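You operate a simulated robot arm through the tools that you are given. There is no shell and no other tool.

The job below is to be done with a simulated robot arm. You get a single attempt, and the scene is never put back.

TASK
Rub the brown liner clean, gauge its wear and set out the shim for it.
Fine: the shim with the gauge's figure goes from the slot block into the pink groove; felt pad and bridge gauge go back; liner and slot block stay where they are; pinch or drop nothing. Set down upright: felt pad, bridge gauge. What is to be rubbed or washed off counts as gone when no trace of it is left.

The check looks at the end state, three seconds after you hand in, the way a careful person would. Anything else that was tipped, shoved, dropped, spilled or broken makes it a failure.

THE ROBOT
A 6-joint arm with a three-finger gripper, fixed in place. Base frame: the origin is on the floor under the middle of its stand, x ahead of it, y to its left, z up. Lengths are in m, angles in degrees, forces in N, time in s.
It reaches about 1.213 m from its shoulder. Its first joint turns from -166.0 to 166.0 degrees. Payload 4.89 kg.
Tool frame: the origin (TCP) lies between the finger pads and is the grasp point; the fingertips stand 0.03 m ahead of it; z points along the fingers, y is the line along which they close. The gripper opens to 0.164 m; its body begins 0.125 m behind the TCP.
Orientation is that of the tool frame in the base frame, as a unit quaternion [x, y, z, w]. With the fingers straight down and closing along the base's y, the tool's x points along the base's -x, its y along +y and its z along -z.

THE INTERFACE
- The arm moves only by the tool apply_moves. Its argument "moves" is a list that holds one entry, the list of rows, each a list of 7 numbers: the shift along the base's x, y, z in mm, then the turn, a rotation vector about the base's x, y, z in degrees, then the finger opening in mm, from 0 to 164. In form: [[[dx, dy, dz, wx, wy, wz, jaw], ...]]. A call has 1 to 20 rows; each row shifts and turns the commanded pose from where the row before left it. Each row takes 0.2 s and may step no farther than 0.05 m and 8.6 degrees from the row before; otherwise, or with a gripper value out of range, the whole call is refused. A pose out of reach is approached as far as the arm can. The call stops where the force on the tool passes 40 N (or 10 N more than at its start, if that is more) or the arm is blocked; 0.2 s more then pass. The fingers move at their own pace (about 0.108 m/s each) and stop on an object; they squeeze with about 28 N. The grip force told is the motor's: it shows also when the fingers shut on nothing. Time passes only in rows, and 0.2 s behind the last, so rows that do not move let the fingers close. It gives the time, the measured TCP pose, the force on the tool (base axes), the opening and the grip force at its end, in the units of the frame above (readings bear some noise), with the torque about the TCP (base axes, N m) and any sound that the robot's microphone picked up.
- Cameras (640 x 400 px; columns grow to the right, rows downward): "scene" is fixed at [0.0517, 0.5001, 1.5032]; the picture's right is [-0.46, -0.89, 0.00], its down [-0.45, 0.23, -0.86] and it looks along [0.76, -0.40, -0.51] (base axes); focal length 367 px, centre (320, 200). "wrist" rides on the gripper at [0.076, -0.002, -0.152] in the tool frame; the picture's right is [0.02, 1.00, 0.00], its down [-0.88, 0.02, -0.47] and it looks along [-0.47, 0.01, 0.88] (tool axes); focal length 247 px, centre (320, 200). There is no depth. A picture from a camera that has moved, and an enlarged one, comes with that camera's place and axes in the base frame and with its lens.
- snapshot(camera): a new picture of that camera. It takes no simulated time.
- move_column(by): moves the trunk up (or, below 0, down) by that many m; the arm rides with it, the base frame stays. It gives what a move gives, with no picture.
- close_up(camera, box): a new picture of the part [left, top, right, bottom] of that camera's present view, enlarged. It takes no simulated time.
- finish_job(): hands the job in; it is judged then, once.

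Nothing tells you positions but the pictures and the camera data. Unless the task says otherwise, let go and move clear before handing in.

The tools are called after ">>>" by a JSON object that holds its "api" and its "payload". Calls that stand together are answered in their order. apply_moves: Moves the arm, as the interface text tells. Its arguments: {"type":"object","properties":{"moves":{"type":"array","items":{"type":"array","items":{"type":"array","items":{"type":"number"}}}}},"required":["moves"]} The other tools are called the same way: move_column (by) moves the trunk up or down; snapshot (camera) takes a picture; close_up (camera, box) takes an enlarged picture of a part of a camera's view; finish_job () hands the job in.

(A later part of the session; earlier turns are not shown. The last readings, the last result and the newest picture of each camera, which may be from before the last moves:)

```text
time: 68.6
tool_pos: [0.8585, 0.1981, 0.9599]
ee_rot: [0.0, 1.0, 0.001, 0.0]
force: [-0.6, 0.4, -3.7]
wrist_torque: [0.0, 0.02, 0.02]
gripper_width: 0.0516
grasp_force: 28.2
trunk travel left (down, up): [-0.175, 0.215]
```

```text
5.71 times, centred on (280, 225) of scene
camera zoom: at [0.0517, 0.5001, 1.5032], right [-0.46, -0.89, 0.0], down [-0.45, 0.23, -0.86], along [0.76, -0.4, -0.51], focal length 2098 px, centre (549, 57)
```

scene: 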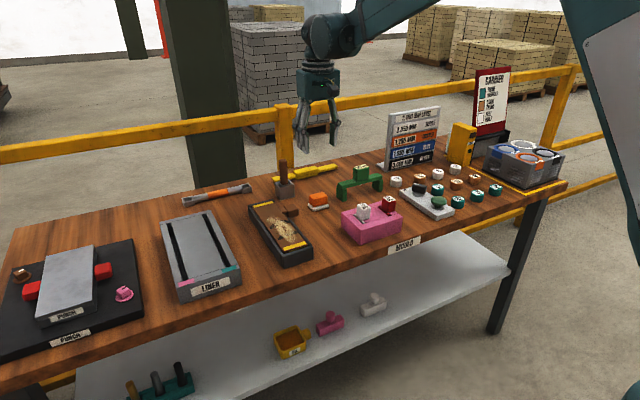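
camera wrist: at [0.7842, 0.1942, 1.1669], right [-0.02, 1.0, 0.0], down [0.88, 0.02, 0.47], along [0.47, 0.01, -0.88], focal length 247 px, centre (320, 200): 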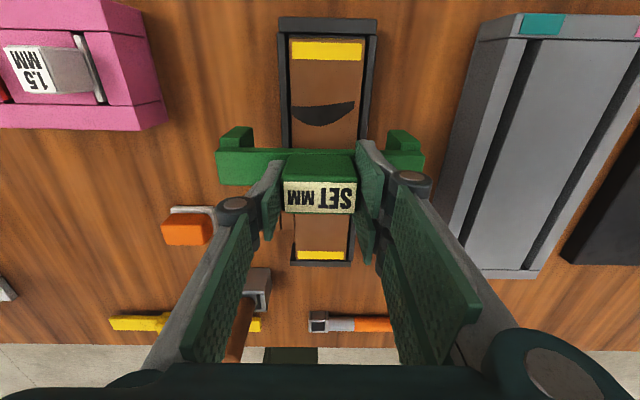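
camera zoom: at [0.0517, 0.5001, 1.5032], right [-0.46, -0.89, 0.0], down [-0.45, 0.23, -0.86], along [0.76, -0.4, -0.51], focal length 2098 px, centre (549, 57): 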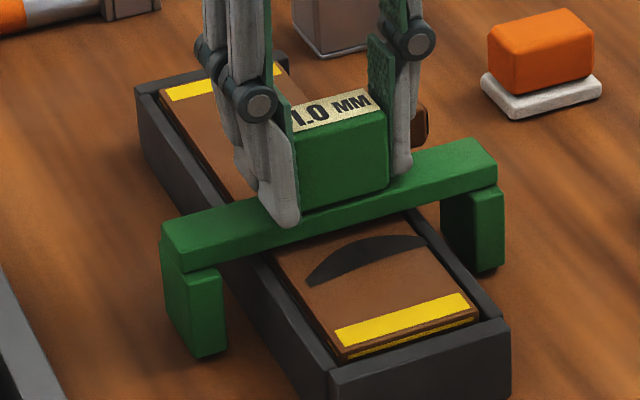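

The gauge display has changed to "1.0 MM". I read it with the wrist camera too, then seat the gauge fully to confirm the figure.

>>> {"api": "close_up", "payload": {"camera": "wrist", "box": [250, 140, 390, 230]}}

>>> {"api": "apply_moves", "payload": {"moves": [[[0, 0, -1, 0, 0, 0, 35], [0, 0, -1, 0, 0, 0, 35], [0, 0, -1, 0, 0, 0, 35], [0, 0, 0, 0, 0, 0, 35]]]}}

>>> {"api": "close_up", "payload": {"camera": "wrist", "box": [250, 140, 390, 230]}}

>>> {"api": "close_up", "payload": {"camera": "scene", "box": [240, 190, 320, 260]}}

```text
4.44 times, centred on (320, 185) of wrist
camera zoom: at [0.7829, 0.1969, 1.1108], right [-0.02, 1.0, 0.0], down [0.88, 0.02, 0.47], along [0.47, 0.01, -0.88], focal length 1098 px, centre (320, 267)
```

zoom: 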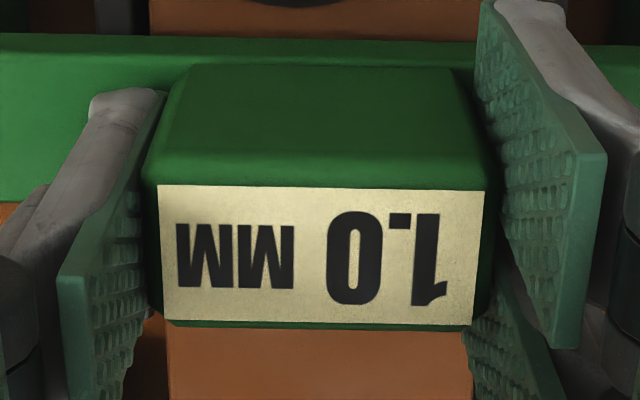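

```text
time: 69.6
tool_pos: [0.8582, 0.1983, 0.956]
ee_rot: [-0.001, 1.0, -0.001, 0.0]
force: [-0.2, 0.0, -3.5]
wrist_torque: [0.0, 0.0, 0.0]
gripper_width: 0.0518
grasp_force: 27.8
trunk travel left (down, up): [-0.175, 0.215]
```

```text
4.44 times, centred on (320, 185) of wrist
camera zoom: at [0.7828, 0.1966, 1.108], right [-0.02, 1.0, 0.0], down [0.88, 0.02, 0.47], along [0.47, 0.01, -0.88], focal length 1098 px, centre (320, 267)
```

zoom: 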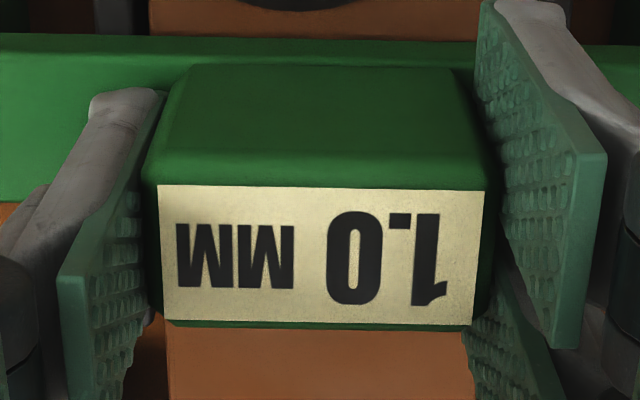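

```text
5.71 times, centred on (280, 225) of scene
camera zoom: at [0.0517, 0.5001, 1.5032], right [-0.46, -0.89, 0.0], down [-0.45, 0.23, -0.86], along [0.76, -0.4, -0.51], focal length 2098 px, centre (549, 57)
```

zoom: 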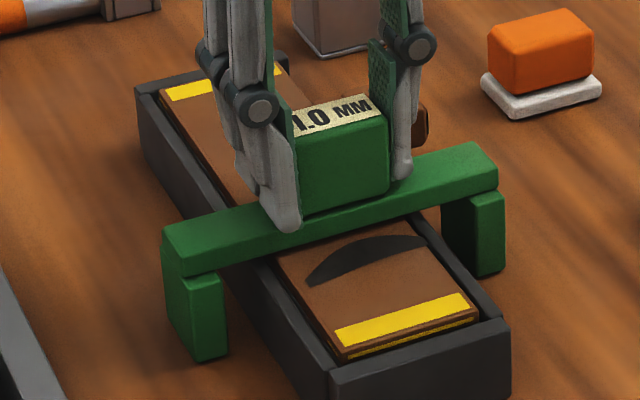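

The display reads 1.0 MM from both cameras. I seat the feet on the table to confirm the figure holds.

>>> {"api": "apply_moves", "payload": {"moves": [[[0, 0, -1, 0, 0, 0, 35], [0, 0, 0, 0, 0, 0, 35]]]}}

>>> {"api": "apply_moves", "payload": {"moves": [[[0, 0, -1, 0, 0, 0, 35], [0, 0, 0, 0, 0, 0, 35], [0, 0, 0, 0, 0, 0, 35], [0, 0, 0, 0, 0, 0, 35]]]}}

>>> {"api": "close_up", "payload": {"camera": "wrist", "box": [250, 140, 390, 230]}}

>>> {"api": "close_up", "payload": {"camera": "scene", "box": [240, 190, 320, 260]}}

```text
time: 70.2
tool_pos: [0.8576, 0.1983, 0.9554]
ee_rot: [0.0, 1.0, 0.0, 0.001]
force: [-0.5, 0.7, -3.0]
wrist_torque: [-0.02, 0.02, 0.0]
gripper_width: 0.0519
grasp_force: 27.5
trunk travel left (down, up): [-0.175, 0.215]
```

```text
time: 71.2
tool_pos: [0.8579, 0.1986, 0.9553]
ee_rot: [0.0, 1.0, 0.0, 0.002]
force: [4.3, -0.2, 21.4]
wrist_torque: [0.09, 0.11, 0.02]
gripper_width: 0.0516
grasp_force: 28.4
trunk travel left (down, up): [-0.175, 0.215]
```

```text
4.44 times, centred on (320, 185) of wrist
camera zoom: at [0.7828, 0.1965, 1.1067], right [-0.02, 1.0, 0.0], down [0.88, 0.02, 0.47], along [0.47, 0.01, -0.88], focal length 1098 px, centre (320, 267)
```

zoom: 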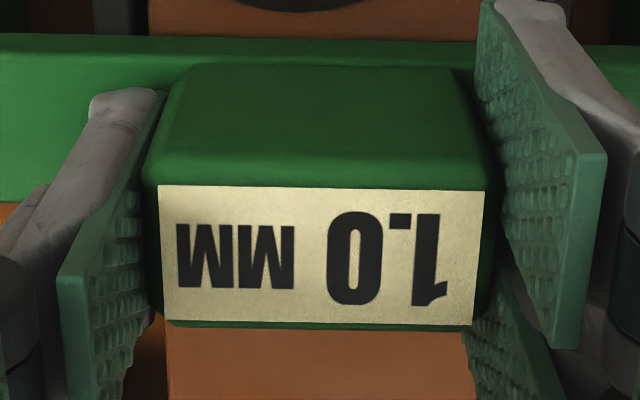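

```text
5.71 times, centred on (280, 225) of scene
camera zoom: at [0.0517, 0.5001, 1.5032], right [-0.46, -0.89, 0.0], down [-0.45, 0.23, -0.86], along [0.76, -0.4, -0.51], focal length 2098 px, centre (549, 57)
```

zoom: 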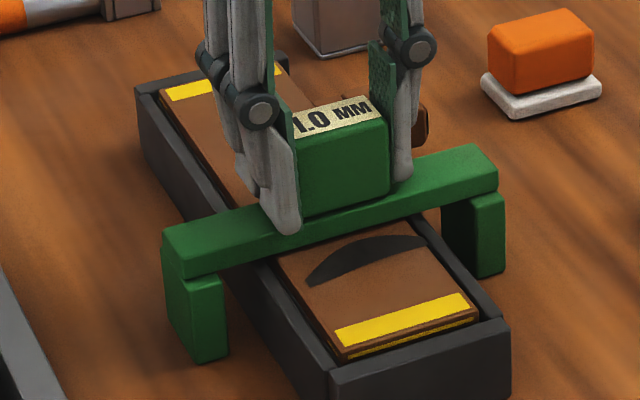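

The gauge is seated and reads 1.0 MM, so the red 1.0 shim is the one. I now lift the gauge and carry it back to its starting place.

>>> {"api": "apply_moves", "payload": {"moves": [[[0, 0, 10, 0, 0, 0, 35], [0, 0, 30, 0, 0, 0, 35], [0, 0, 40, 0, 0, 0, 35], [0, 0, 40, 0, 0, 0, 35], [14, -38, 0, 0, 0, 0, 35], [15, -38, 0, 0, 0, 0, 35], [15, -38, 0, 0, 0, 0, 35], [15, -39, 0, 0, 0, 0, 35], [15, -39, 0, 0, 0, 0, 35], [15, -39, 0, 0, 0, 0, 35], [15, -39, 0, 0, 0, 0, 35], [15, -39, 0, 0, 0, 0, 35], [15, -38, 0, 0, 0, 0, 35], [0, 0, -40, 0, 0, 0, 35], [0, 0, -40, 0, 0, 0, 35], [0, 0, -25, 0, 0, 0, 35], [0, 0, 0, 0, 0, 0, 35]]]}}

>>> {"api": "close_up", "payload": {"camera": "scene", "box": [325, 140, 395, 210]}}

>>> {"api": "snapshot", "payload": {"camera": "wrist"}}

```text
time: 74.8
tool_pos: [0.9922, -0.1494, 0.9686]
ee_rot: [0.0, 1.0, 0.0, 0.0]
force: [0.0, -0.4, -3.0]
wrist_torque: [0.0, 0.07, 0.01]
gripper_width: 0.0516
grasp_force: 28.1
trunk travel left (down, up): [-0.175, 0.215]
```

```text
5.71 times, centred on (360, 175) of scene
camera zoom: at [0.0517, 0.5001, 1.5032], right [-0.46, -0.89, 0.0], down [-0.45, 0.23, -0.86], along [0.76, -0.4, -0.51], focal length 2098 px, centre (91, 343)
```

zoom: 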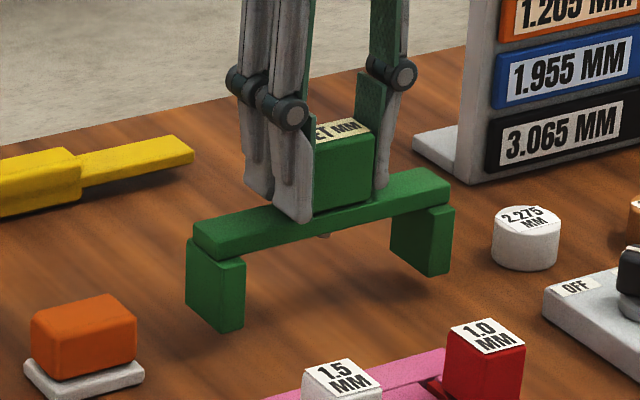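

```text
taken
camera wrist: at [0.9163, -0.1508, 1.1211], right [-0.02, 1.0, 0.0], down [0.88, 0.02, 0.47], along [0.47, 0.01, -0.88], focal length 247 px, centre (320, 200)
```

wrist: 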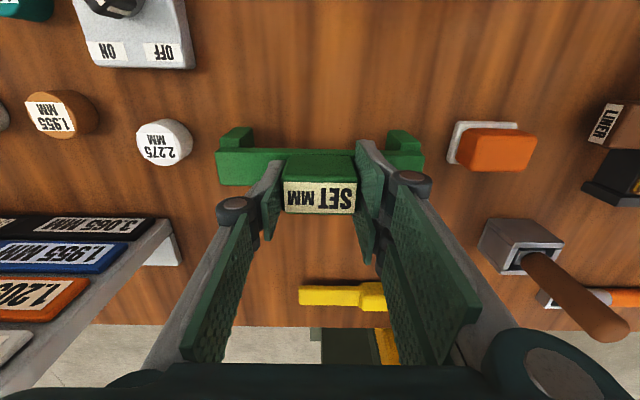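

The gauge is back over its place, about 15 mm up. I lower it gently onto the table.

>>> {"api": "apply_moves", "payload": {"moves": [[[0, 0, -6, 0, 0, 0, 35], [0, 0, -4, 0, 0, 0, 35], [0, 0, -2, 0, 0, 0, 35], [0, 0, -1, 0, 0, 0, 35], [0, 0, -1, 0, 0, 0, 35], [0, 0, 0, 0, 0, 0, 35]]]}}

>>> {"api": "apply_moves", "payload": {"moves": [[[0, 0, -0.7, 0, 0, 0, 35], [0, 0, 0, 0, 0, 0, 35]]]}}

```text
time: 76.2
tool_pos: [0.9917, -0.1503, 0.9553]
ee_rot: [0.001, 1.0, 0.0, 0.0]
force: [-0.3, 0.2, -3.4]
wrist_torque: [0.04, 0.01, 0.04]
gripper_width: 0.0515
grasp_force: 28.1
trunk travel left (down, up): [-0.175, 0.215]
```

```text
time: 76.8
tool_pos: [0.9913, -0.149, 0.9548]
ee_rot: [0.0, 1.0, 0.0, 0.0]
force: [1.5, 2.3, 7.9]
wrist_torque: [0.15, -0.12, 0.01]
gripper_width: 0.052
grasp_force: 28.2
trunk travel left (down, up): [-0.175, 0.215]
```

The feet are on the table with a light load. I open the fingers and rise.

>>> {"api": "apply_moves", "payload": {"moves": [[[0, 0, 0.3, 0, 0, 0, 58], [0, 0, 0, 0, 0, 0, 70], [0, 0, 0, 0, 0, 0, 90], [0, 0, 0, 0, 0, 0, 90], [0, 0, 25, 0, 0, 0, 90], [0, 0, 40, 0, 0, 0, 90], [0, 0, 40, 0, 0, 0, 90], [0, 0, 30, 0, 0, 0, 90]]]}}

>>> {"api": "close_up", "payload": {"camera": "scene", "box": [325, 140, 395, 210]}}

>>> {"api": "snapshot", "payload": {"camera": "wrist"}}

```text
time: 78.6
tool_pos: [0.9912, -0.1491, 1.0905]
ee_rot: [0.0, 1.0, 0.001, 0.0]
force: [0.7, 0.4, 0.4]
wrist_torque: [0.01, 0.11, 0.01]
gripper_width: 0.0902
grasp_force: 0.0
trunk travel left (down, up): [-0.175, 0.215]
```

```text
5.71 times, centred on (360, 175) of scene
camera zoom: at [0.0517, 0.5001, 1.5032], right [-0.46, -0.89, 0.0], down [-0.45, 0.23, -0.86], along [0.76, -0.4, -0.51], focal length 2098 px, centre (91, 343)
```

zoom: 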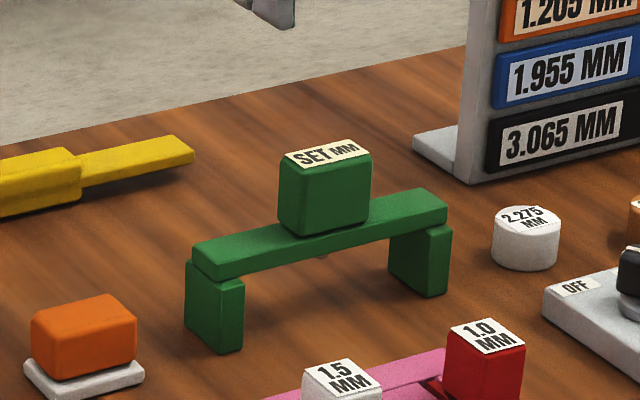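

```text
taken
camera wrist: at [0.9171, -0.1507, 1.2423], right [-0.02, 1.0, 0.0], down [0.88, 0.02, 0.47], along [0.47, 0.01, -0.88], focal length 247 px, centre (320, 200)
```

wrist: 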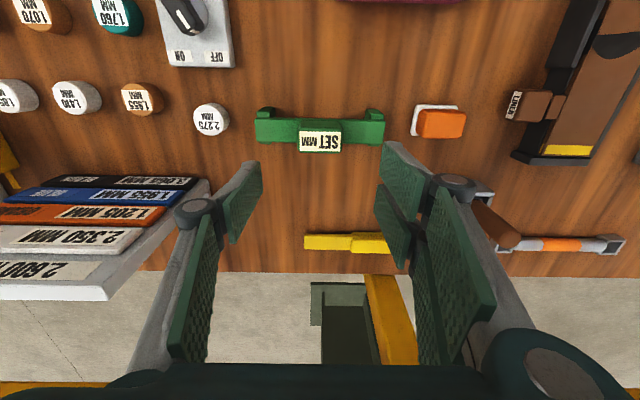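

The gauge is back, upright and reads SET again. Next I move over the slot block to look at the red 1.0 shim.

>>> {"api": "apply_moves", "payload": {"moves": [[[-40, 7, 0, 0, 0, 0, 90], [-40, 7, 0, 0, 0, 0, 90], [-40, 7, 0, 0, 0, 0, 90], [-40, 7, 0, 0, 0, 0, 90], [-41, 6, 0, 0, 0, 0, 90], [0, 0, 0, 0, 0, 0, 90]]]}}

>>> {"api": "snapshot", "payload": {"camera": "wrist"}}

>>> {"api": "close_up", "payload": {"camera": "wrist", "box": [240, 80, 440, 200]}}

>>> {"api": "close_up", "payload": {"camera": "scene", "box": [335, 185, 410, 250]}}

```text
time: 80.0
tool_pos: [0.7885, -0.116, 1.0897]
ee_rot: [0.0, 1.0, -0.001, 0.001]
force: [-0.8, 0.3, -0.2]
wrist_torque: [0.0, -0.16, 0.01]
gripper_width: 0.0905
grasp_force: 0.0
trunk travel left (down, up): [-0.175, 0.215]
```

```text
taken
camera wrist: at [0.7132, -0.117, 1.2426], right [-0.02, 1.0, 0.0], down [0.88, 0.02, 0.47], along [0.47, 0.01, -0.88], focal length 247 px, centre (320, 200)
```

wrist: 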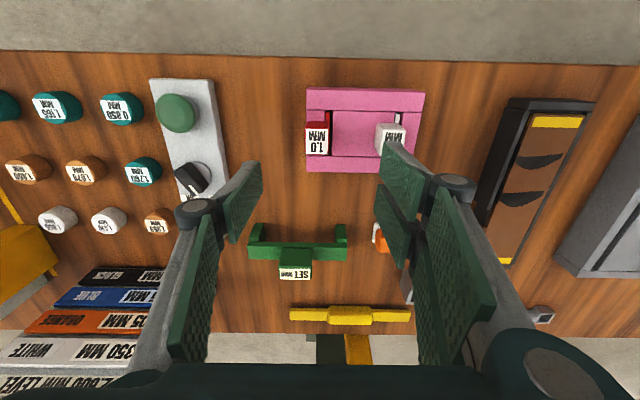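

```text
3.20 times, centred on (340, 140) of wrist
camera zoom: at [0.7132, -0.117, 1.2426], right [-0.02, 1.0, 0.0], down [0.88, 0.02, 0.47], along [0.47, 0.01, -0.88], focal length 790 px, centre (256, 392)
```

zoom: 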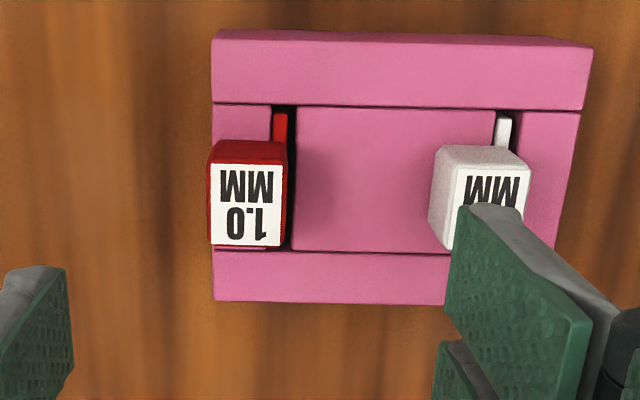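

```text
6.15 times, centred on (372, 218) of scene
camera zoom: at [0.0517, 0.5001, 1.5032], right [-0.46, -0.89, 0.0], down [-0.45, 0.23, -0.86], along [0.76, -0.4, -0.51], focal length 2259 px, centre (-3, 92)
```

zoom: 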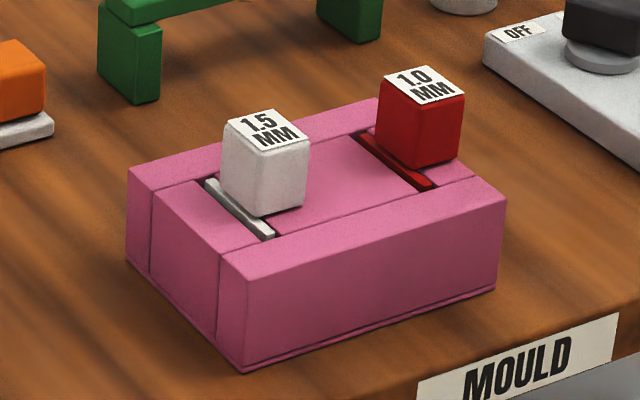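

The red shim is a thin plate in a slot along x, with a roughly 30 mm cube on top offset to −y, centred near (0.791, −0.119). I lower partway with a 70 mm opening and check alignment.

>>> {"api": "apply_moves", "payload": {"moves": [[[2, -3, -30, 0, 0, 0, 75], [0, 0, -30, 0, 0, 0, 70], [0, 0, -30, 0, 0, 0, 70], [0, 0, 0, 0, 0, 0, 70]]]}}

>>> {"api": "snapshot", "payload": {"camera": "wrist"}}

>>> {"api": "close_up", "payload": {"camera": "wrist", "box": [250, 100, 390, 220]}}

>>> {"api": "close_up", "payload": {"camera": "scene", "box": [335, 165, 420, 250]}}

```text
time: 81.0
tool_pos: [0.7914, -0.117, 1.0006]
ee_rot: [0.0, 1.0, 0.001, 0.0]
force: [1.0, 0.6, 0.1]
wrist_torque: [0.05, -0.01, -0.02]
gripper_width: 0.0699
grasp_force: 0.1
trunk travel left (down, up): [-0.175, 0.215]
```

```text
taken
camera wrist: at [0.7166, -0.1194, 1.1521], right [-0.02, 1.0, 0.0], down [0.88, 0.02, 0.47], along [0.47, 0.01, -0.88], focal length 247 px, centre (320, 200)
```

wrist: 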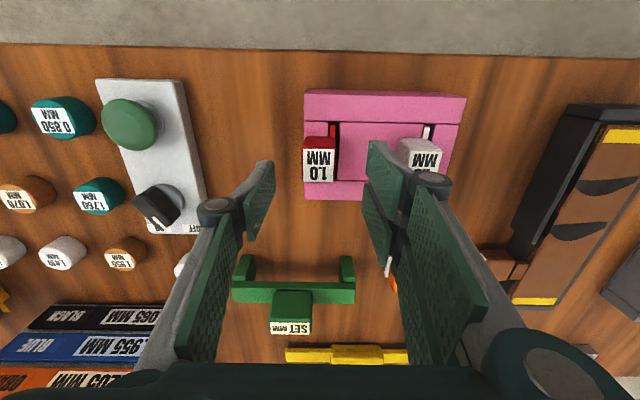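

```text
3.33 times, centred on (320, 160) of wrist
camera zoom: at [0.7166, -0.1194, 1.1521], right [-0.02, 1.0, 0.0], down [0.88, 0.02, 0.47], along [0.47, 0.01, -0.88], focal length 823 px, centre (320, 333)
```

zoom: 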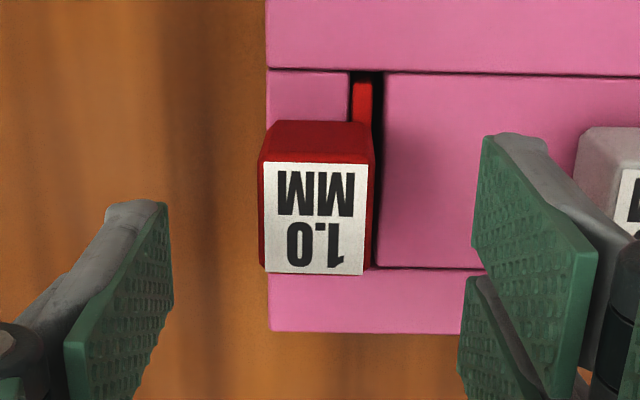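

```text
4.71 times, centred on (378, 208) of scene
camera zoom: at [0.0517, 0.5001, 1.5032], right [-0.46, -0.89, 0.0], down [-0.45, 0.23, -0.86], along [0.76, -0.4, -0.51], focal length 1728 px, centre (49, 165)
```

zoom: 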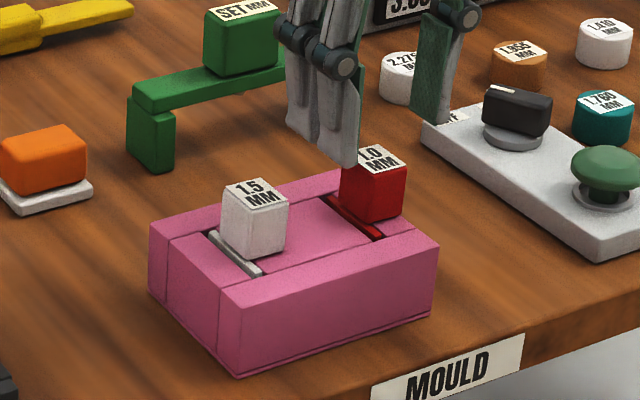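

The cube is centred under the gripper. I narrow the opening to 56 mm to stay clear of the white shim and lower to z 0.947.

>>> {"api": "apply_moves", "payload": {"moves": [[[0, 0, 0, 0, 0, 0, 56], [0, 0, -20, 0, 0, 0, 56], [0, 0, -15, 0, 0, 0, 56], [0, 0, -10, 0, 0, 0, 56], [0, 0, -5, 0, 0, 0, 56], [0, 0, 0, 0, 0, 0, 56]]]}}

>>> {"api": "snapshot", "payload": {"camera": "wrist"}}

>>> {"api": "close_up", "payload": {"camera": "scene", "box": [350, 175, 410, 235]}}

```text
time: 82.4
tool_pos: [0.7923, -0.1175, 0.9511]
ee_rot: [0.0, 1.0, 0.0, 0.0]
force: [0.4, 0.2, -0.2]
wrist_torque: [0.03, 0.02, 0.02]
gripper_width: 0.0559
grasp_force: 0.0
trunk travel left (down, up): [-0.175, 0.215]
```

```text
taken
camera wrist: at [0.7169, -0.119, 1.1023], right [-0.02, 1.0, 0.0], down [0.88, 0.02, 0.47], along [0.47, 0.01, -0.88], focal length 247 px, centre (320, 200)
```

wrist: 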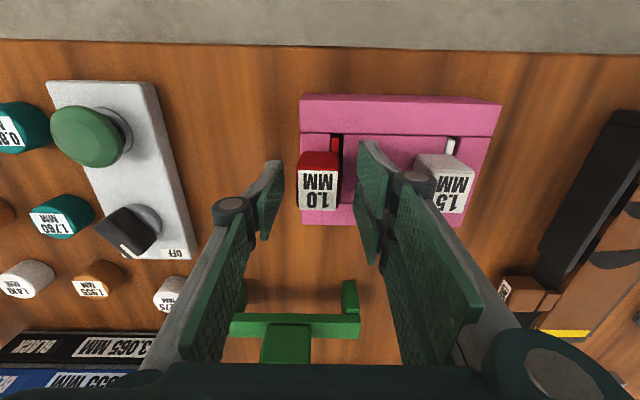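

```text
6.67 times, centred on (380, 205) of scene
camera zoom: at [0.0517, 0.5001, 1.5032], right [-0.46, -0.89, 0.0], down [-0.45, 0.23, -0.86], along [0.76, -0.4, -0.51], focal length 2447 px, centre (-80, 167)
```

zoom: 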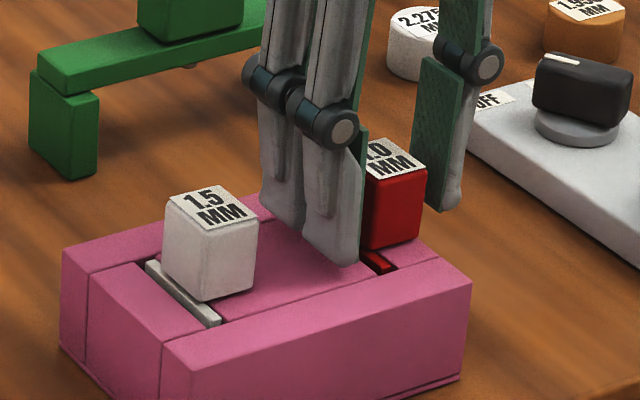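

The fingers straddle the red cube cleanly. I lower 3 mm more and close on it.

>>> {"api": "apply_moves", "payload": {"moves": [[[0, 0, -3, 0, 0, 0, 56], [0, 0, 0, 0, 0, 0, 45], [0, 0, 0, 0, 0, 0, 35], [0, 0, 0, 0, 0, 0, 25], [0, 0, 0, 0, 0, 0, 15], [0, 0, 0, 0, 0, 0, 15]]]}}

>>> {"api": "snapshot", "payload": {"camera": "wrist"}}

>>> {"api": "close_up", "payload": {"camera": "scene", "box": [350, 175, 410, 235]}}

```text
time: 83.8
tool_pos: [0.7921, -0.1184, 0.9466]
ee_rot: [0.0, 1.0, 0.0, 0.001]
force: [0.4, 1.3, 1.1]
wrist_torque: [0.08, 0.02, 0.0]
gripper_width: 0.0296
grasp_force: 28.2
trunk travel left (down, up): [-0.175, 0.215]
```

```text
taken
camera wrist: at [0.717, -0.1192, 1.0989], right [-0.02, 1.0, 0.0], down [0.88, 0.02, 0.47], along [0.47, 0.01, -0.88], focal length 247 px, centre (320, 200)
```

wrist: 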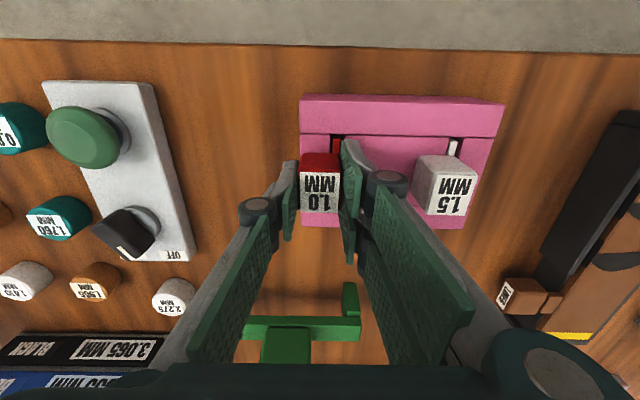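

```text
6.67 times, centred on (380, 205) of scene
camera zoom: at [0.0517, 0.5001, 1.5032], right [-0.46, -0.89, 0.0], down [-0.45, 0.23, -0.86], along [0.76, -0.4, -0.51], focal length 2447 px, centre (-80, 167)
```

zoom: 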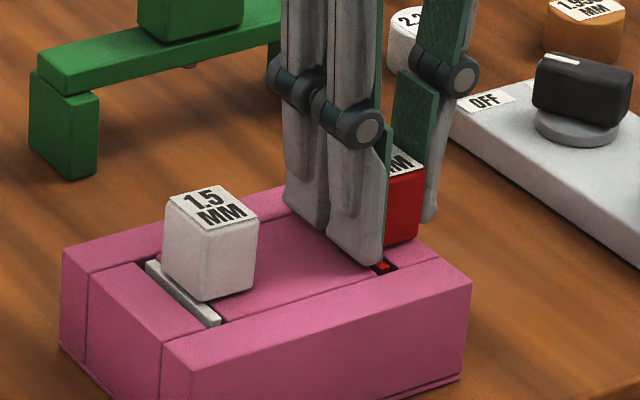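

The red cube is gripped at 29.6 mm. I draw the shim straight up out of its slot.

>>> {"api": "apply_moves", "payload": {"moves": [[[0, 0, 4, 0, 0, 0, 15], [0, 0, 8, 0, 0, 0, 15], [0, 0, 10, 0, 0, 0, 15], [0, 0, 12, 0, 0, 0, 15], [0, 0, 15, 0, 0, 0, 15], [0, 0, 20, 0, 0, 0, 15], [0, 0, 20, 0, 0, 0, 15], [0, 0, 20, 0, 0, 0, 15], [0, 0, 0, 0, 0, 0, 15]]]}}

>>> {"api": "snapshot", "payload": {"camera": "wrist"}}

>>> {"api": "close_up", "payload": {"camera": "scene", "box": [340, 140, 420, 235]}}

```text
time: 85.8
tool_pos: [0.7938, -0.1189, 1.0562]
ee_rot: [0.001, 1.0, 0.0, 0.0]
force: [-0.5, 0.4, -1.8]
wrist_torque: [-0.03, -0.06, -0.03]
gripper_width: 0.0295
grasp_force: 27.8
trunk travel left (down, up): [-0.175, 0.215]
```

```text
taken
camera wrist: at [0.7183, -0.1197, 1.2074], right [-0.02, 1.0, 0.0], down [0.88, 0.02, 0.47], along [0.47, 0.01, -0.88], focal length 247 px, centre (320, 200)
```

wrist: 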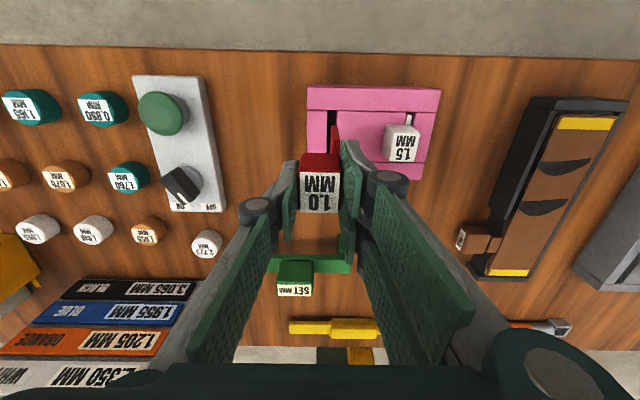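

```text
4.21 times, centred on (380, 188) of scene
camera zoom: at [0.0517, 0.5001, 1.5032], right [-0.46, -0.89, 0.0], down [-0.45, 0.23, -0.86], along [0.76, -0.4, -0.51], focal length 1546 px, centre (67, 253)
```

zoom: 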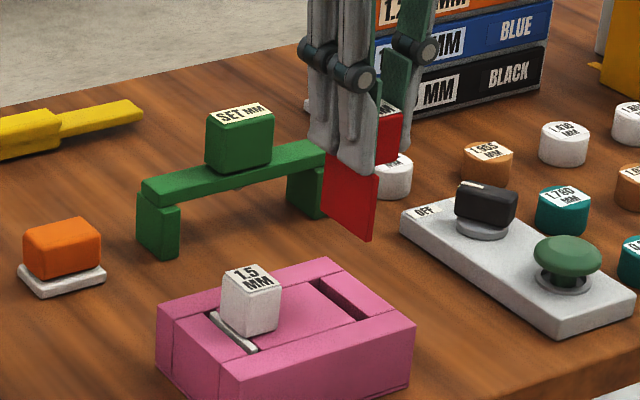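

The shim is out; its plate reaches about 82 mm below the TCP and sits about 12 mm to +y of the TCP. I carry it toward the grey LINER block and look at the pink groove.

>>> {"api": "apply_moves", "payload": {"moves": [[[0, 10, 30, 0, 0, 0, 15], [0, 40, 10, 0, 0, 0, 15], [0, 45, 0, 0, 0, 0, 15], [0, 45, 0, 0, 0, 0, 15], [0, 45, 0, 0, 0, 0, 15], [0, 45, 0, 0, 0, 0, 15], [0, 45, 0, 0, 0, 0, 15], [0, 45, 0, 0, 0, 0, 15], [0, 45, 0, 0, 0, 0, 15], [0, 45, 0, 0, 0, 0, 15], [0, 45, 0, 0, 0, 0, 15], [0, 45, 0, 0, 0, 0, 15], [0, 0, 0, 0, 0, 0, 15]]]}}

>>> {"api": "snapshot", "payload": {"camera": "wrist"}}

>>> {"api": "snapshot", "payload": {"camera": "scene"}}

```text
time: 88.6
tool_pos: [0.7943, 0.3824, 1.0952]
ee_rot: [0.0, 1.0, -0.001, 0.0]
force: [0.0, 0.4, -2.1]
wrist_torque: [-0.07, 0.03, -0.01]
gripper_width: 0.0295
grasp_force: 27.9
trunk travel left (down, up): [-0.175, 0.215]
```

```text
taken
camera wrist: at [0.7183, 0.3808, 1.2469], right [-0.02, 1.0, 0.0], down [0.88, 0.02, 0.47], along [0.47, 0.01, -0.88], focal length 247 px, centre (320, 200)
```

wrist: 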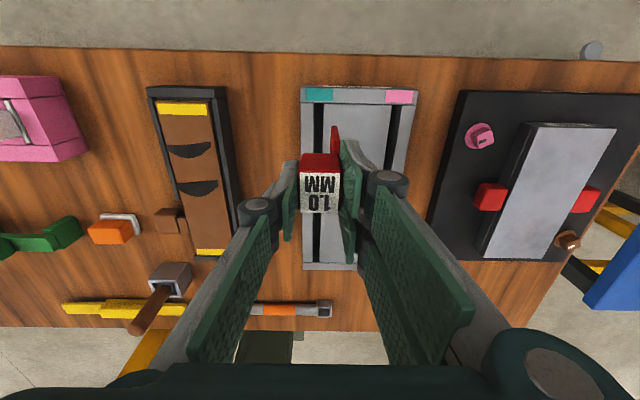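

```text
taken
```

scene: 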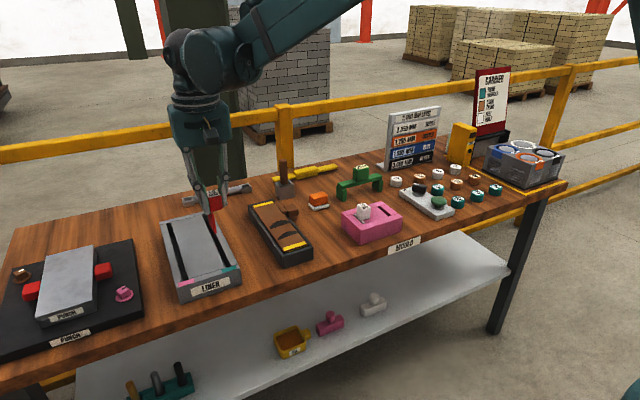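

>>> {"api": "close_up", "payload": {"camera": "wrist", "box": [290, 70, 430, 170]}}

>>> {"api": "close_up", "payload": {"camera": "wrist", "box": [280, 120, 420, 280]}}

>>> {"api": "close_up", "payload": {"camera": "scene", "box": [150, 160, 250, 310]}}

```text
4.00 times, centred on (360, 120) of wrist
camera zoom: at [0.7183, 0.3808, 1.2469], right [-0.02, 1.0, 0.0], down [0.88, 0.02, 0.47], along [0.47, 0.01, -0.88], focal length 988 px, centre (160, 520)
```

zoom: 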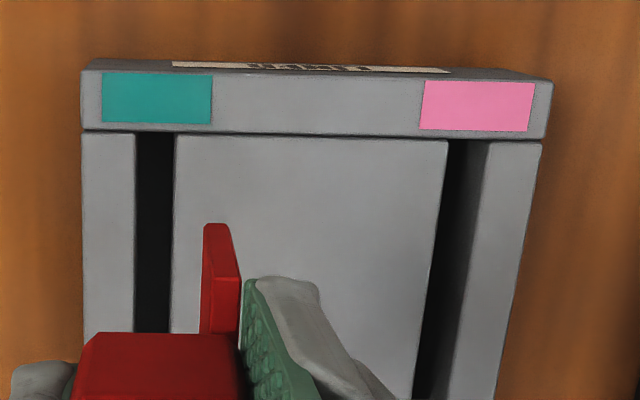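

```text
2.50 times, centred on (350, 200) of wrist
camera zoom: at [0.7183, 0.3808, 1.2469], right [-0.02, 1.0, 0.0], down [0.88, 0.02, 0.47], along [0.47, 0.01, -0.88], focal length 617 px, centre (245, 200)
```

zoom: 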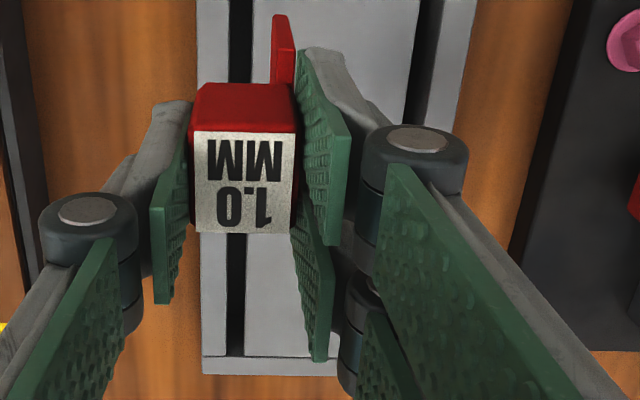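

```text
2.67 times, centred on (200, 235) of scene
camera zoom: at [0.0517, 0.5001, 1.5032], right [-0.46, -0.89, 0.0], down [-0.45, 0.23, -0.86], along [0.76, -0.4, -0.51], focal length 979 px, centre (640, 107)
```

zoom: 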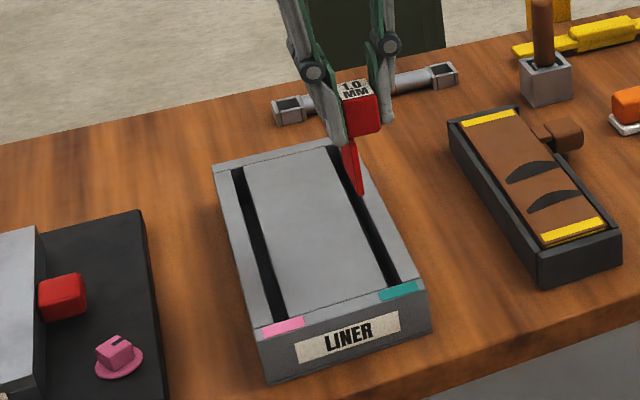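

The pink groove is about 13 mm wide with its centre line at y ≈ 0.480, and the shim plate is about 6 mm thick. I shift so the plate hangs over the groove's middle.

>>> {"api": "apply_moves", "payload": {"moves": [[[24, 21.5, 0, 0, 0, 0, 15], [24, 21.5, 0, 0, 0, 0, 15], [24, 21.5, 0, 0, 0, 0, 15], [24, 21.2, 0, 0, 0, 0, 15], [0, 0, -30, 0, 0, 0, 15], [0, 0, -20, 0, 0, 0, 15], [0, 0, 0, 0, 0, 0, 15]]]}}

>>> {"api": "snapshot", "payload": {"camera": "wrist"}}

>>> {"api": "close_up", "payload": {"camera": "wrist", "box": [280, 40, 400, 180]}}

>>> {"api": "close_up", "payload": {"camera": "scene", "box": [150, 180, 230, 300]}}

```text
time: 90.2
tool_pos: [0.89, 0.4686, 1.0458]
ee_rot: [0.0, 1.0, 0.0, 0.001]
force: [-0.4, -0.2, -2.2]
wrist_torque: [-0.02, 0.04, 0.02]
gripper_width: 0.0293
grasp_force: 27.7
trunk travel left (down, up): [-0.175, 0.215]
```

```text
taken
camera wrist: at [0.815, 0.4675, 1.1973], right [-0.02, 1.0, 0.0], down [0.88, 0.02, 0.47], along [0.47, 0.01, -0.88], focal length 247 px, centre (320, 200)
```

wrist: 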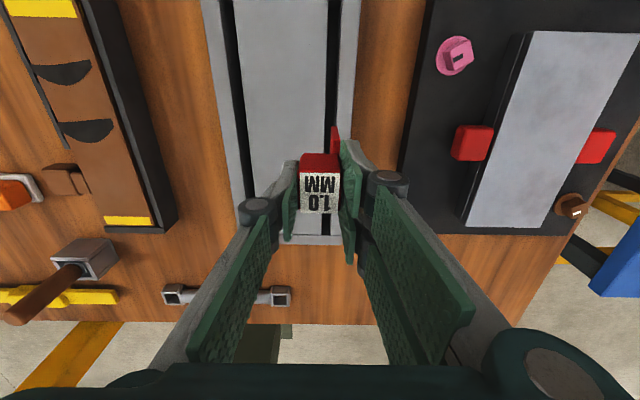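

```text
2.86 times, centred on (340, 110) of wrist
camera zoom: at [0.815, 0.4675, 1.1973], right [-0.02, 1.0, 0.0], down [0.88, 0.02, 0.47], along [0.47, 0.01, -0.88], focal length 706 px, centre (263, 457)
```

zoom: 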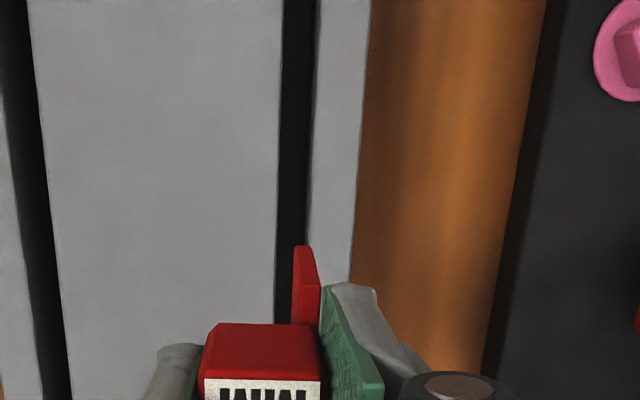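

```text
3.33 times, centred on (190, 240) of scene
camera zoom: at [0.0517, 0.5001, 1.5032], right [-0.46, -0.89, 0.0], down [-0.45, 0.23, -0.86], along [0.76, -0.4, -0.51], focal length 1224 px, centre (753, 67)
```

zoom: 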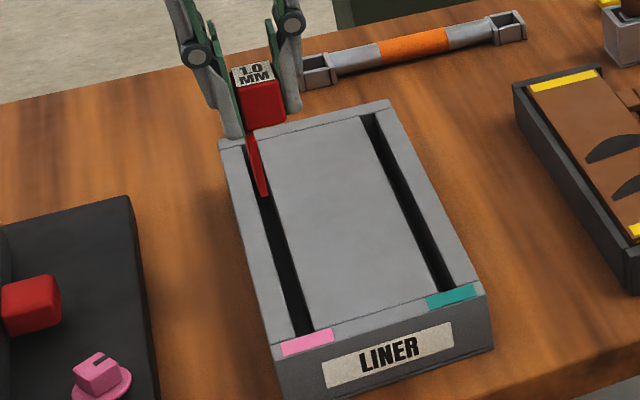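

The plate is over the groove, about 1.4 mm toward +y of its centre. I correct that and lower until the plate is just above the block's surface.

>>> {"api": "apply_moves", "payload": {"moves": [[[0, -1.3, -20, 0, 0, 0, 15], [0, 0, -15, 0, 0, 0, 15], [0, 0, -10, 0, 0, 0, 15], [0, 0, 0, 0, 0, 0, 15]]]}}

>>> {"api": "close_up", "payload": {"camera": "wrist", "box": [290, 60, 390, 180]}}

>>> {"api": "close_up", "payload": {"camera": "scene", "box": [150, 190, 230, 290]}}

```text
time: 91.2
tool_pos: [0.8895, 0.468, 0.9999]
ee_rot: [0.0, 1.0, -0.001, 0.0]
force: [-0.1, 0.3, -1.8]
wrist_torque: [-0.03, 0.0, -0.01]
gripper_width: 0.0298
grasp_force: 28.6
trunk travel left (down, up): [-0.175, 0.215]
```

```text
3.33 times, centred on (340, 120) of wrist
camera zoom: at [0.8139, 0.4656, 1.1527], right [-0.02, 1.0, 0.0], down [0.88, 0.02, 0.47], along [0.47, 0.01, -0.88], focal length 823 px, centre (253, 467)
```

zoom: 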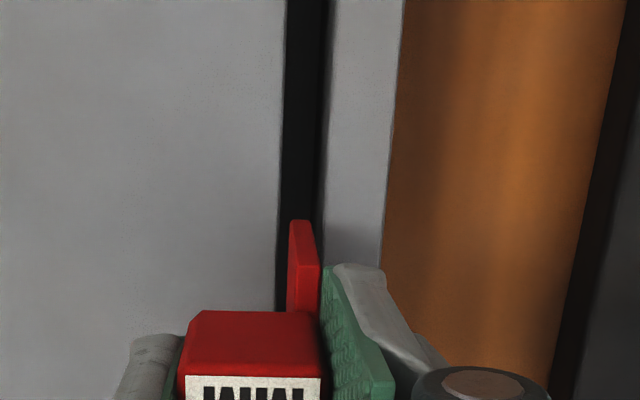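

```text
4.00 times, centred on (190, 240) of scene
camera zoom: at [0.0517, 0.5001, 1.5032], right [-0.46, -0.89, 0.0], down [-0.45, 0.23, -0.86], along [0.76, -0.4, -0.51], focal length 1468 px, centre (840, 40)
```

zoom: 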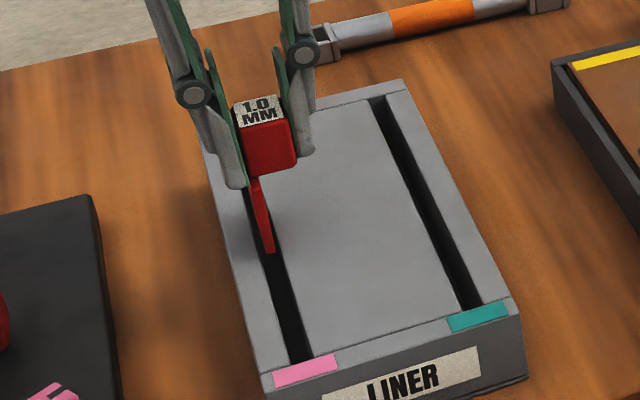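

The plate is well centred in the groove opening. I lower it into the groove in steps, watching the force.

>>> {"api": "apply_moves", "payload": {"moves": [[[0, -0.3, -5, 0, 0, 0, 15], [0, 0, -5, 0, 0, 0, 15], [0, 0, -5, 0, 0, 0, 15], [0, 0, -5, 0, 0, 0, 15], [0, 0, 0, 0, 0, 0, 15]]]}}

>>> {"api": "close_up", "payload": {"camera": "wrist", "box": [290, 60, 390, 180]}}

>>> {"api": "close_up", "payload": {"camera": "scene", "box": [150, 190, 230, 290]}}

```text
time: 92.4
tool_pos: [0.8893, 0.4663, 0.9821]
ee_rot: [0.0, 1.0, 0.0, 0.0]
force: [0.7, -0.2, -1.3]
wrist_torque: [-0.02, 0.02, 0.02]
gripper_width: 0.0294
grasp_force: 27.8
trunk travel left (down, up): [-0.175, 0.215]
```

```text
3.33 times, centred on (340, 120) of wrist
camera zoom: at [0.8136, 0.4649, 1.133], right [-0.02, 1.0, 0.0], down [0.88, 0.02, 0.47], along [0.47, 0.01, -0.88], focal length 823 px, centre (253, 467)
```

zoom: 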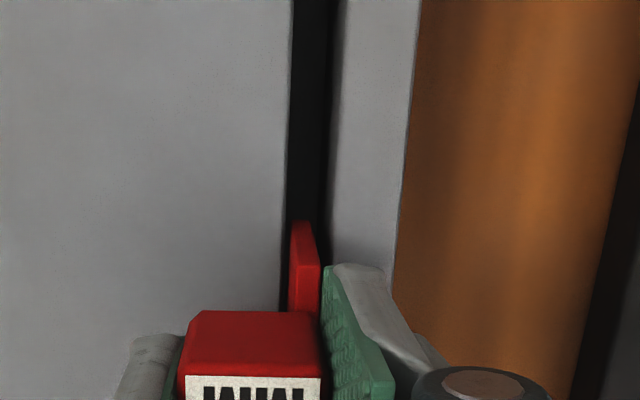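

```text
4.00 times, centred on (190, 240) of scene
camera zoom: at [0.0517, 0.5001, 1.5032], right [-0.46, -0.89, 0.0], down [-0.45, 0.23, -0.86], along [0.76, -0.4, -0.51], focal length 1468 px, centre (840, 40)
```

zoom: 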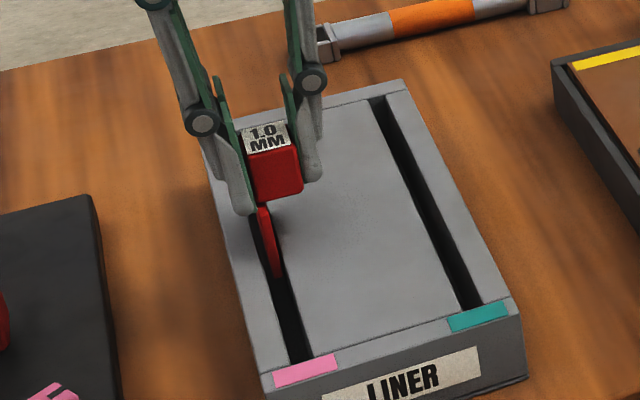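

The plate has entered the groove without touching. I nudge it 1 mm toward +y to centre it and keep lowering.

>>> {"api": "apply_moves", "payload": {"moves": [[[0, 1, -4, 0, 0, 0, 15], [0, 0, -5, 0, 0, 0, 15], [0, 0, -5, 0, 0, 0, 15], [0, 0, -5, 0, 0, 0, 15], [0, 0, -5, 0, 0, 0, 15], [0, 0, 0, 0, 0, 0, 15]]]}}

>>> {"api": "close_up", "payload": {"camera": "wrist", "box": [290, 60, 390, 180]}}

>>> {"api": "close_up", "payload": {"camera": "scene", "box": [150, 190, 230, 290]}}

```text
time: 93.8
tool_pos: [0.8891, 0.4661, 0.9566]
ee_rot: [0.0, 1.0, 0.0, 0.0]
force: [0.3, 0.4, -1.2]
wrist_torque: [-0.03, 0.0, -0.01]
gripper_width: 0.0294
grasp_force: 28.3
trunk travel left (down, up): [-0.175, 0.215]
```

```text
3.33 times, centred on (340, 120) of wrist
camera zoom: at [0.8137, 0.4651, 1.1089], right [-0.02, 1.0, 0.0], down [0.88, 0.02, 0.47], along [0.47, 0.01, -0.88], focal length 823 px, centre (253, 467)
```

zoom: 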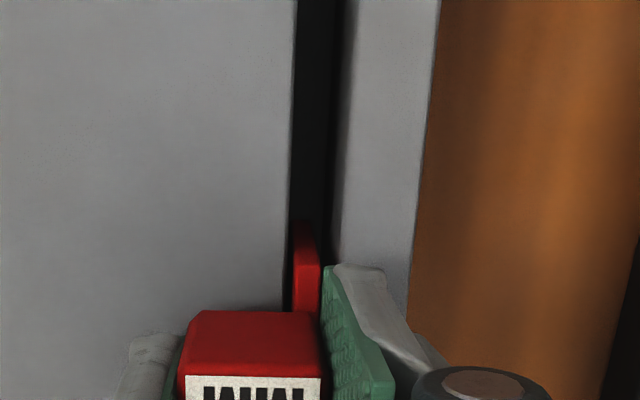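

```text
4.00 times, centred on (190, 240) of scene
camera zoom: at [0.0517, 0.5001, 1.5032], right [-0.46, -0.89, 0.0], down [-0.45, 0.23, -0.86], along [0.76, -0.4, -0.51], focal length 1468 px, centre (840, 40)
```

zoom: 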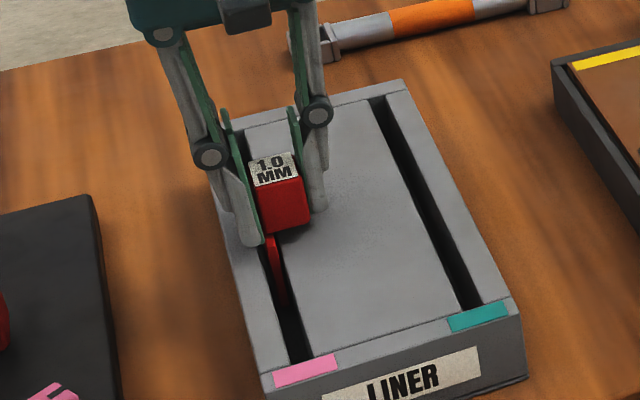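

Still free of contact. I lower the last centimetre slowly.

>>> {"api": "apply_moves", "payload": {"moves": [[[0, 0, -3, 0, 0, 0, 15], [0, 0, -2, 0, 0, 0, 15], [0, 0, -1, 0, 0, 0, 15], [0, 0, 0, 0, 0, 0, 15]]]}}

>>> {"api": "apply_moves", "payload": {"moves": [[[0, 0, -1, 0, 0, 0, 15], [0, 0, 0, 0, 0, 0, 15]]]}}

>>> {"api": "apply_moves", "payload": {"moves": [[[0, 0, -1, 0, 0, 0, 15], [0, 0, 0, 0, 0, 0, 15]]]}}

```text
time: 94.8
tool_pos: [0.8875, 0.4651, 0.9514]
ee_rot: [0.001, 1.0, 0.0, 0.0]
force: [-0.8, 0.3, -1.6]
wrist_torque: [0.0, 0.03, 0.05]
gripper_width: 0.0297
grasp_force: 28.2
trunk travel left (down, up): [-0.175, 0.215]
```

```text
time: 95.4
tool_pos: [0.8904, 0.466, 0.95]
ee_rot: [0.0, 1.0, 0.0, 0.0]
force: [0.9, -0.7, -2.0]
wrist_torque: [0.0, 0.04, 0.01]
gripper_width: 0.0296
grasp_force: 27.8
trunk travel left (down, up): [-0.175, 0.215]
```

```text
time: 96.0
tool_pos: [0.8895, 0.4661, 0.9488]
ee_rot: [0.0, 1.0, 0.0, 0.0]
force: [-0.2, 0.3, -1.1]
wrist_torque: [-0.02, 0.0, 0.02]
gripper_width: 0.0297
grasp_force: 28.0
trunk travel left (down, up): [-0.175, 0.215]
```

>>> {"api": "apply_moves", "payload": {"moves": [[[0, 0, -1, 0, 0, 0, 15], [0, 0, 0, 0, 0, 0, 15]]]}}

>>> {"api": "close_up", "payload": {"camera": "scene", "box": [180, 215, 230, 265]}}

```text
time: 96.6
tool_pos: [0.8891, 0.4664, 0.9486]
ee_rot: [0.0, 1.0, 0.0, 0.0]
force: [-0.5, 0.0, -0.5]
wrist_torque: [-0.01, 0.0, 0.0]
gripper_width: 0.0296
grasp_force: 28.1
trunk travel left (down, up): [-0.175, 0.215]
```

```text
8.00 times, centred on (205, 240) of scene
camera zoom: at [0.0517, 0.5001, 1.5032], right [-0.46, -0.89, 0.0], down [-0.45, 0.23, -0.86], along [0.76, -0.4, -0.51], focal length 2937 px, centre (1240, -120)
```

zoom: 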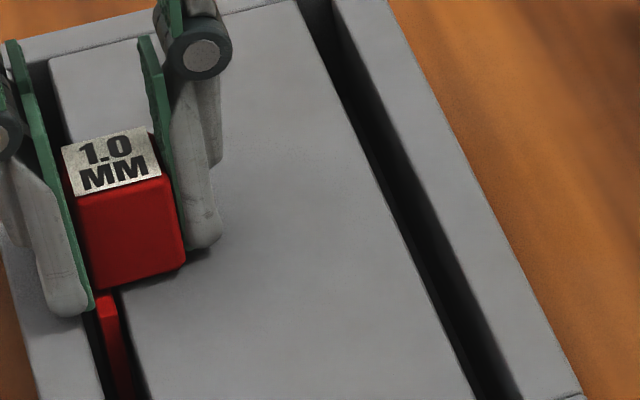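

The shim's weight seems to begin resting on the floor of the groove. One more small step to confirm.

>>> {"api": "apply_moves", "payload": {"moves": [[[0, 0, -0.7, 0, 0, 0, 15], [0, 0, 0, 0, 0, 0, 15]]]}}

>>> {"api": "apply_moves", "payload": {"moves": [[[0, 0, -0.7, 0, 0, 0, 15], [0, 0, 0, 0, 0, 0, 15]]]}}

```text
time: 97.2
tool_pos: [0.8883, 0.4652, 0.9461]
ee_rot: [-0.001, 1.0, 0.0, 0.0]
force: [-0.3, 0.4, -1.7]
wrist_torque: [-0.03, 0.03, -0.02]
gripper_width: 0.0297
grasp_force: 28.3
trunk travel left (down, up): [-0.175, 0.215]
```

```text
time: 97.8
tool_pos: [0.8876, 0.4678, 0.9482]
ee_rot: [0.0, 1.0, 0.0, 0.0]
force: [4.3, 1.7, 10.3]
wrist_torque: [0.23, -0.19, -0.03]
gripper_width: 0.0297
grasp_force: 28.0
trunk travel left (down, up): [-0.175, 0.215]
```

The shim is on the groove floor with about 10 N. I ease off slightly and slide it gently against the groove's −y wall so that its overhanging cube cannot lean it when I let go.

>>> {"api": "apply_moves", "payload": {"moves": [[[0, 0, 0.8, 0, 0, 0, 15], [0, -1, 0, 0, 0, 0, 15], [0, 0, 0, 0, 0, 0, 15]]]}}

>>> {"api": "apply_moves", "payload": {"moves": [[[0, -1, 0, 0, 0, 0, 15], [0, 0, 0, 0, 0, 0, 15]]]}}

>>> {"api": "apply_moves", "payload": {"moves": [[[0, -0.7, 0, 0, 0, 0, 15], [0, 0, 0, 0, 0, 0, 15]]]}}

```text
time: 98.6
tool_pos: [0.8892, 0.4663, 0.9469]
ee_rot: [0.0, 1.0, 0.0, 0.0]
force: [-0.7, 0.1, -2.0]
wrist_torque: [0.02, 0.01, 0.0]
gripper_width: 0.0298
grasp_force: 28.0
trunk travel left (down, up): [-0.175, 0.215]
```

```text
time: 99.2
tool_pos: [0.8891, 0.4659, 0.9473]
ee_rot: [0.0, 1.0, 0.0, -0.001]
force: [0.6, 3.0, -1.8]
wrist_torque: [0.09, -0.02, -0.07]
gripper_width: 0.0296
grasp_force: 27.8
trunk travel left (down, up): [-0.175, 0.215]
```

```text
time: 99.8
tool_pos: [0.8897, 0.4643, 0.9467]
ee_rot: [-0.001, 1.0, -0.001, 0.0]
force: [0.6, 9.0, -1.1]
wrist_torque: [0.28, -0.05, -0.08]
gripper_width: 0.0296
grasp_force: 28.3
trunk travel left (down, up): [-0.175, 0.215]
```

The plate touches the −y wall. I ease back 0.5 mm, set it on the floor and open the fingers slowly.

>>> {"api": "apply_moves", "payload": {"moves": [[[0, 0.6, 0, 0, 0, 0, 15], [0, 0, -0.6, 0, 0, 0, 15], [0, 0, 0, 0, 0, 0, 15]]]}}

>>> {"api": "close_up", "payload": {"camera": "scene", "box": [180, 215, 230, 265]}}

```text
time: 100.6
tool_pos: [0.8886, 0.4645, 0.9465]
ee_rot: [0.0, 1.0, 0.001, 0.0]
force: [7.5, 5.4, 11.7]
wrist_torque: [0.27, -0.32, -0.07]
gripper_width: 0.0296
grasp_force: 27.6
trunk travel left (down, up): [-0.175, 0.215]
```

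```text
8.00 times, centred on (205, 240) of scene
camera zoom: at [0.0517, 0.5001, 1.5032], right [-0.46, -0.89, 0.0], down [-0.45, 0.23, -0.86], along [0.76, -0.4, -0.51], focal length 2937 px, centre (1240, -120)
```

zoom: 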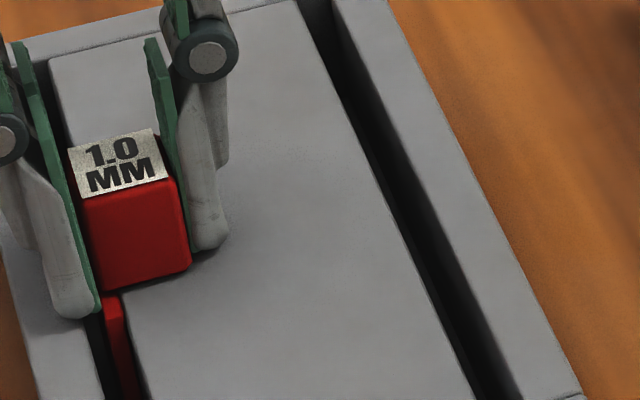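

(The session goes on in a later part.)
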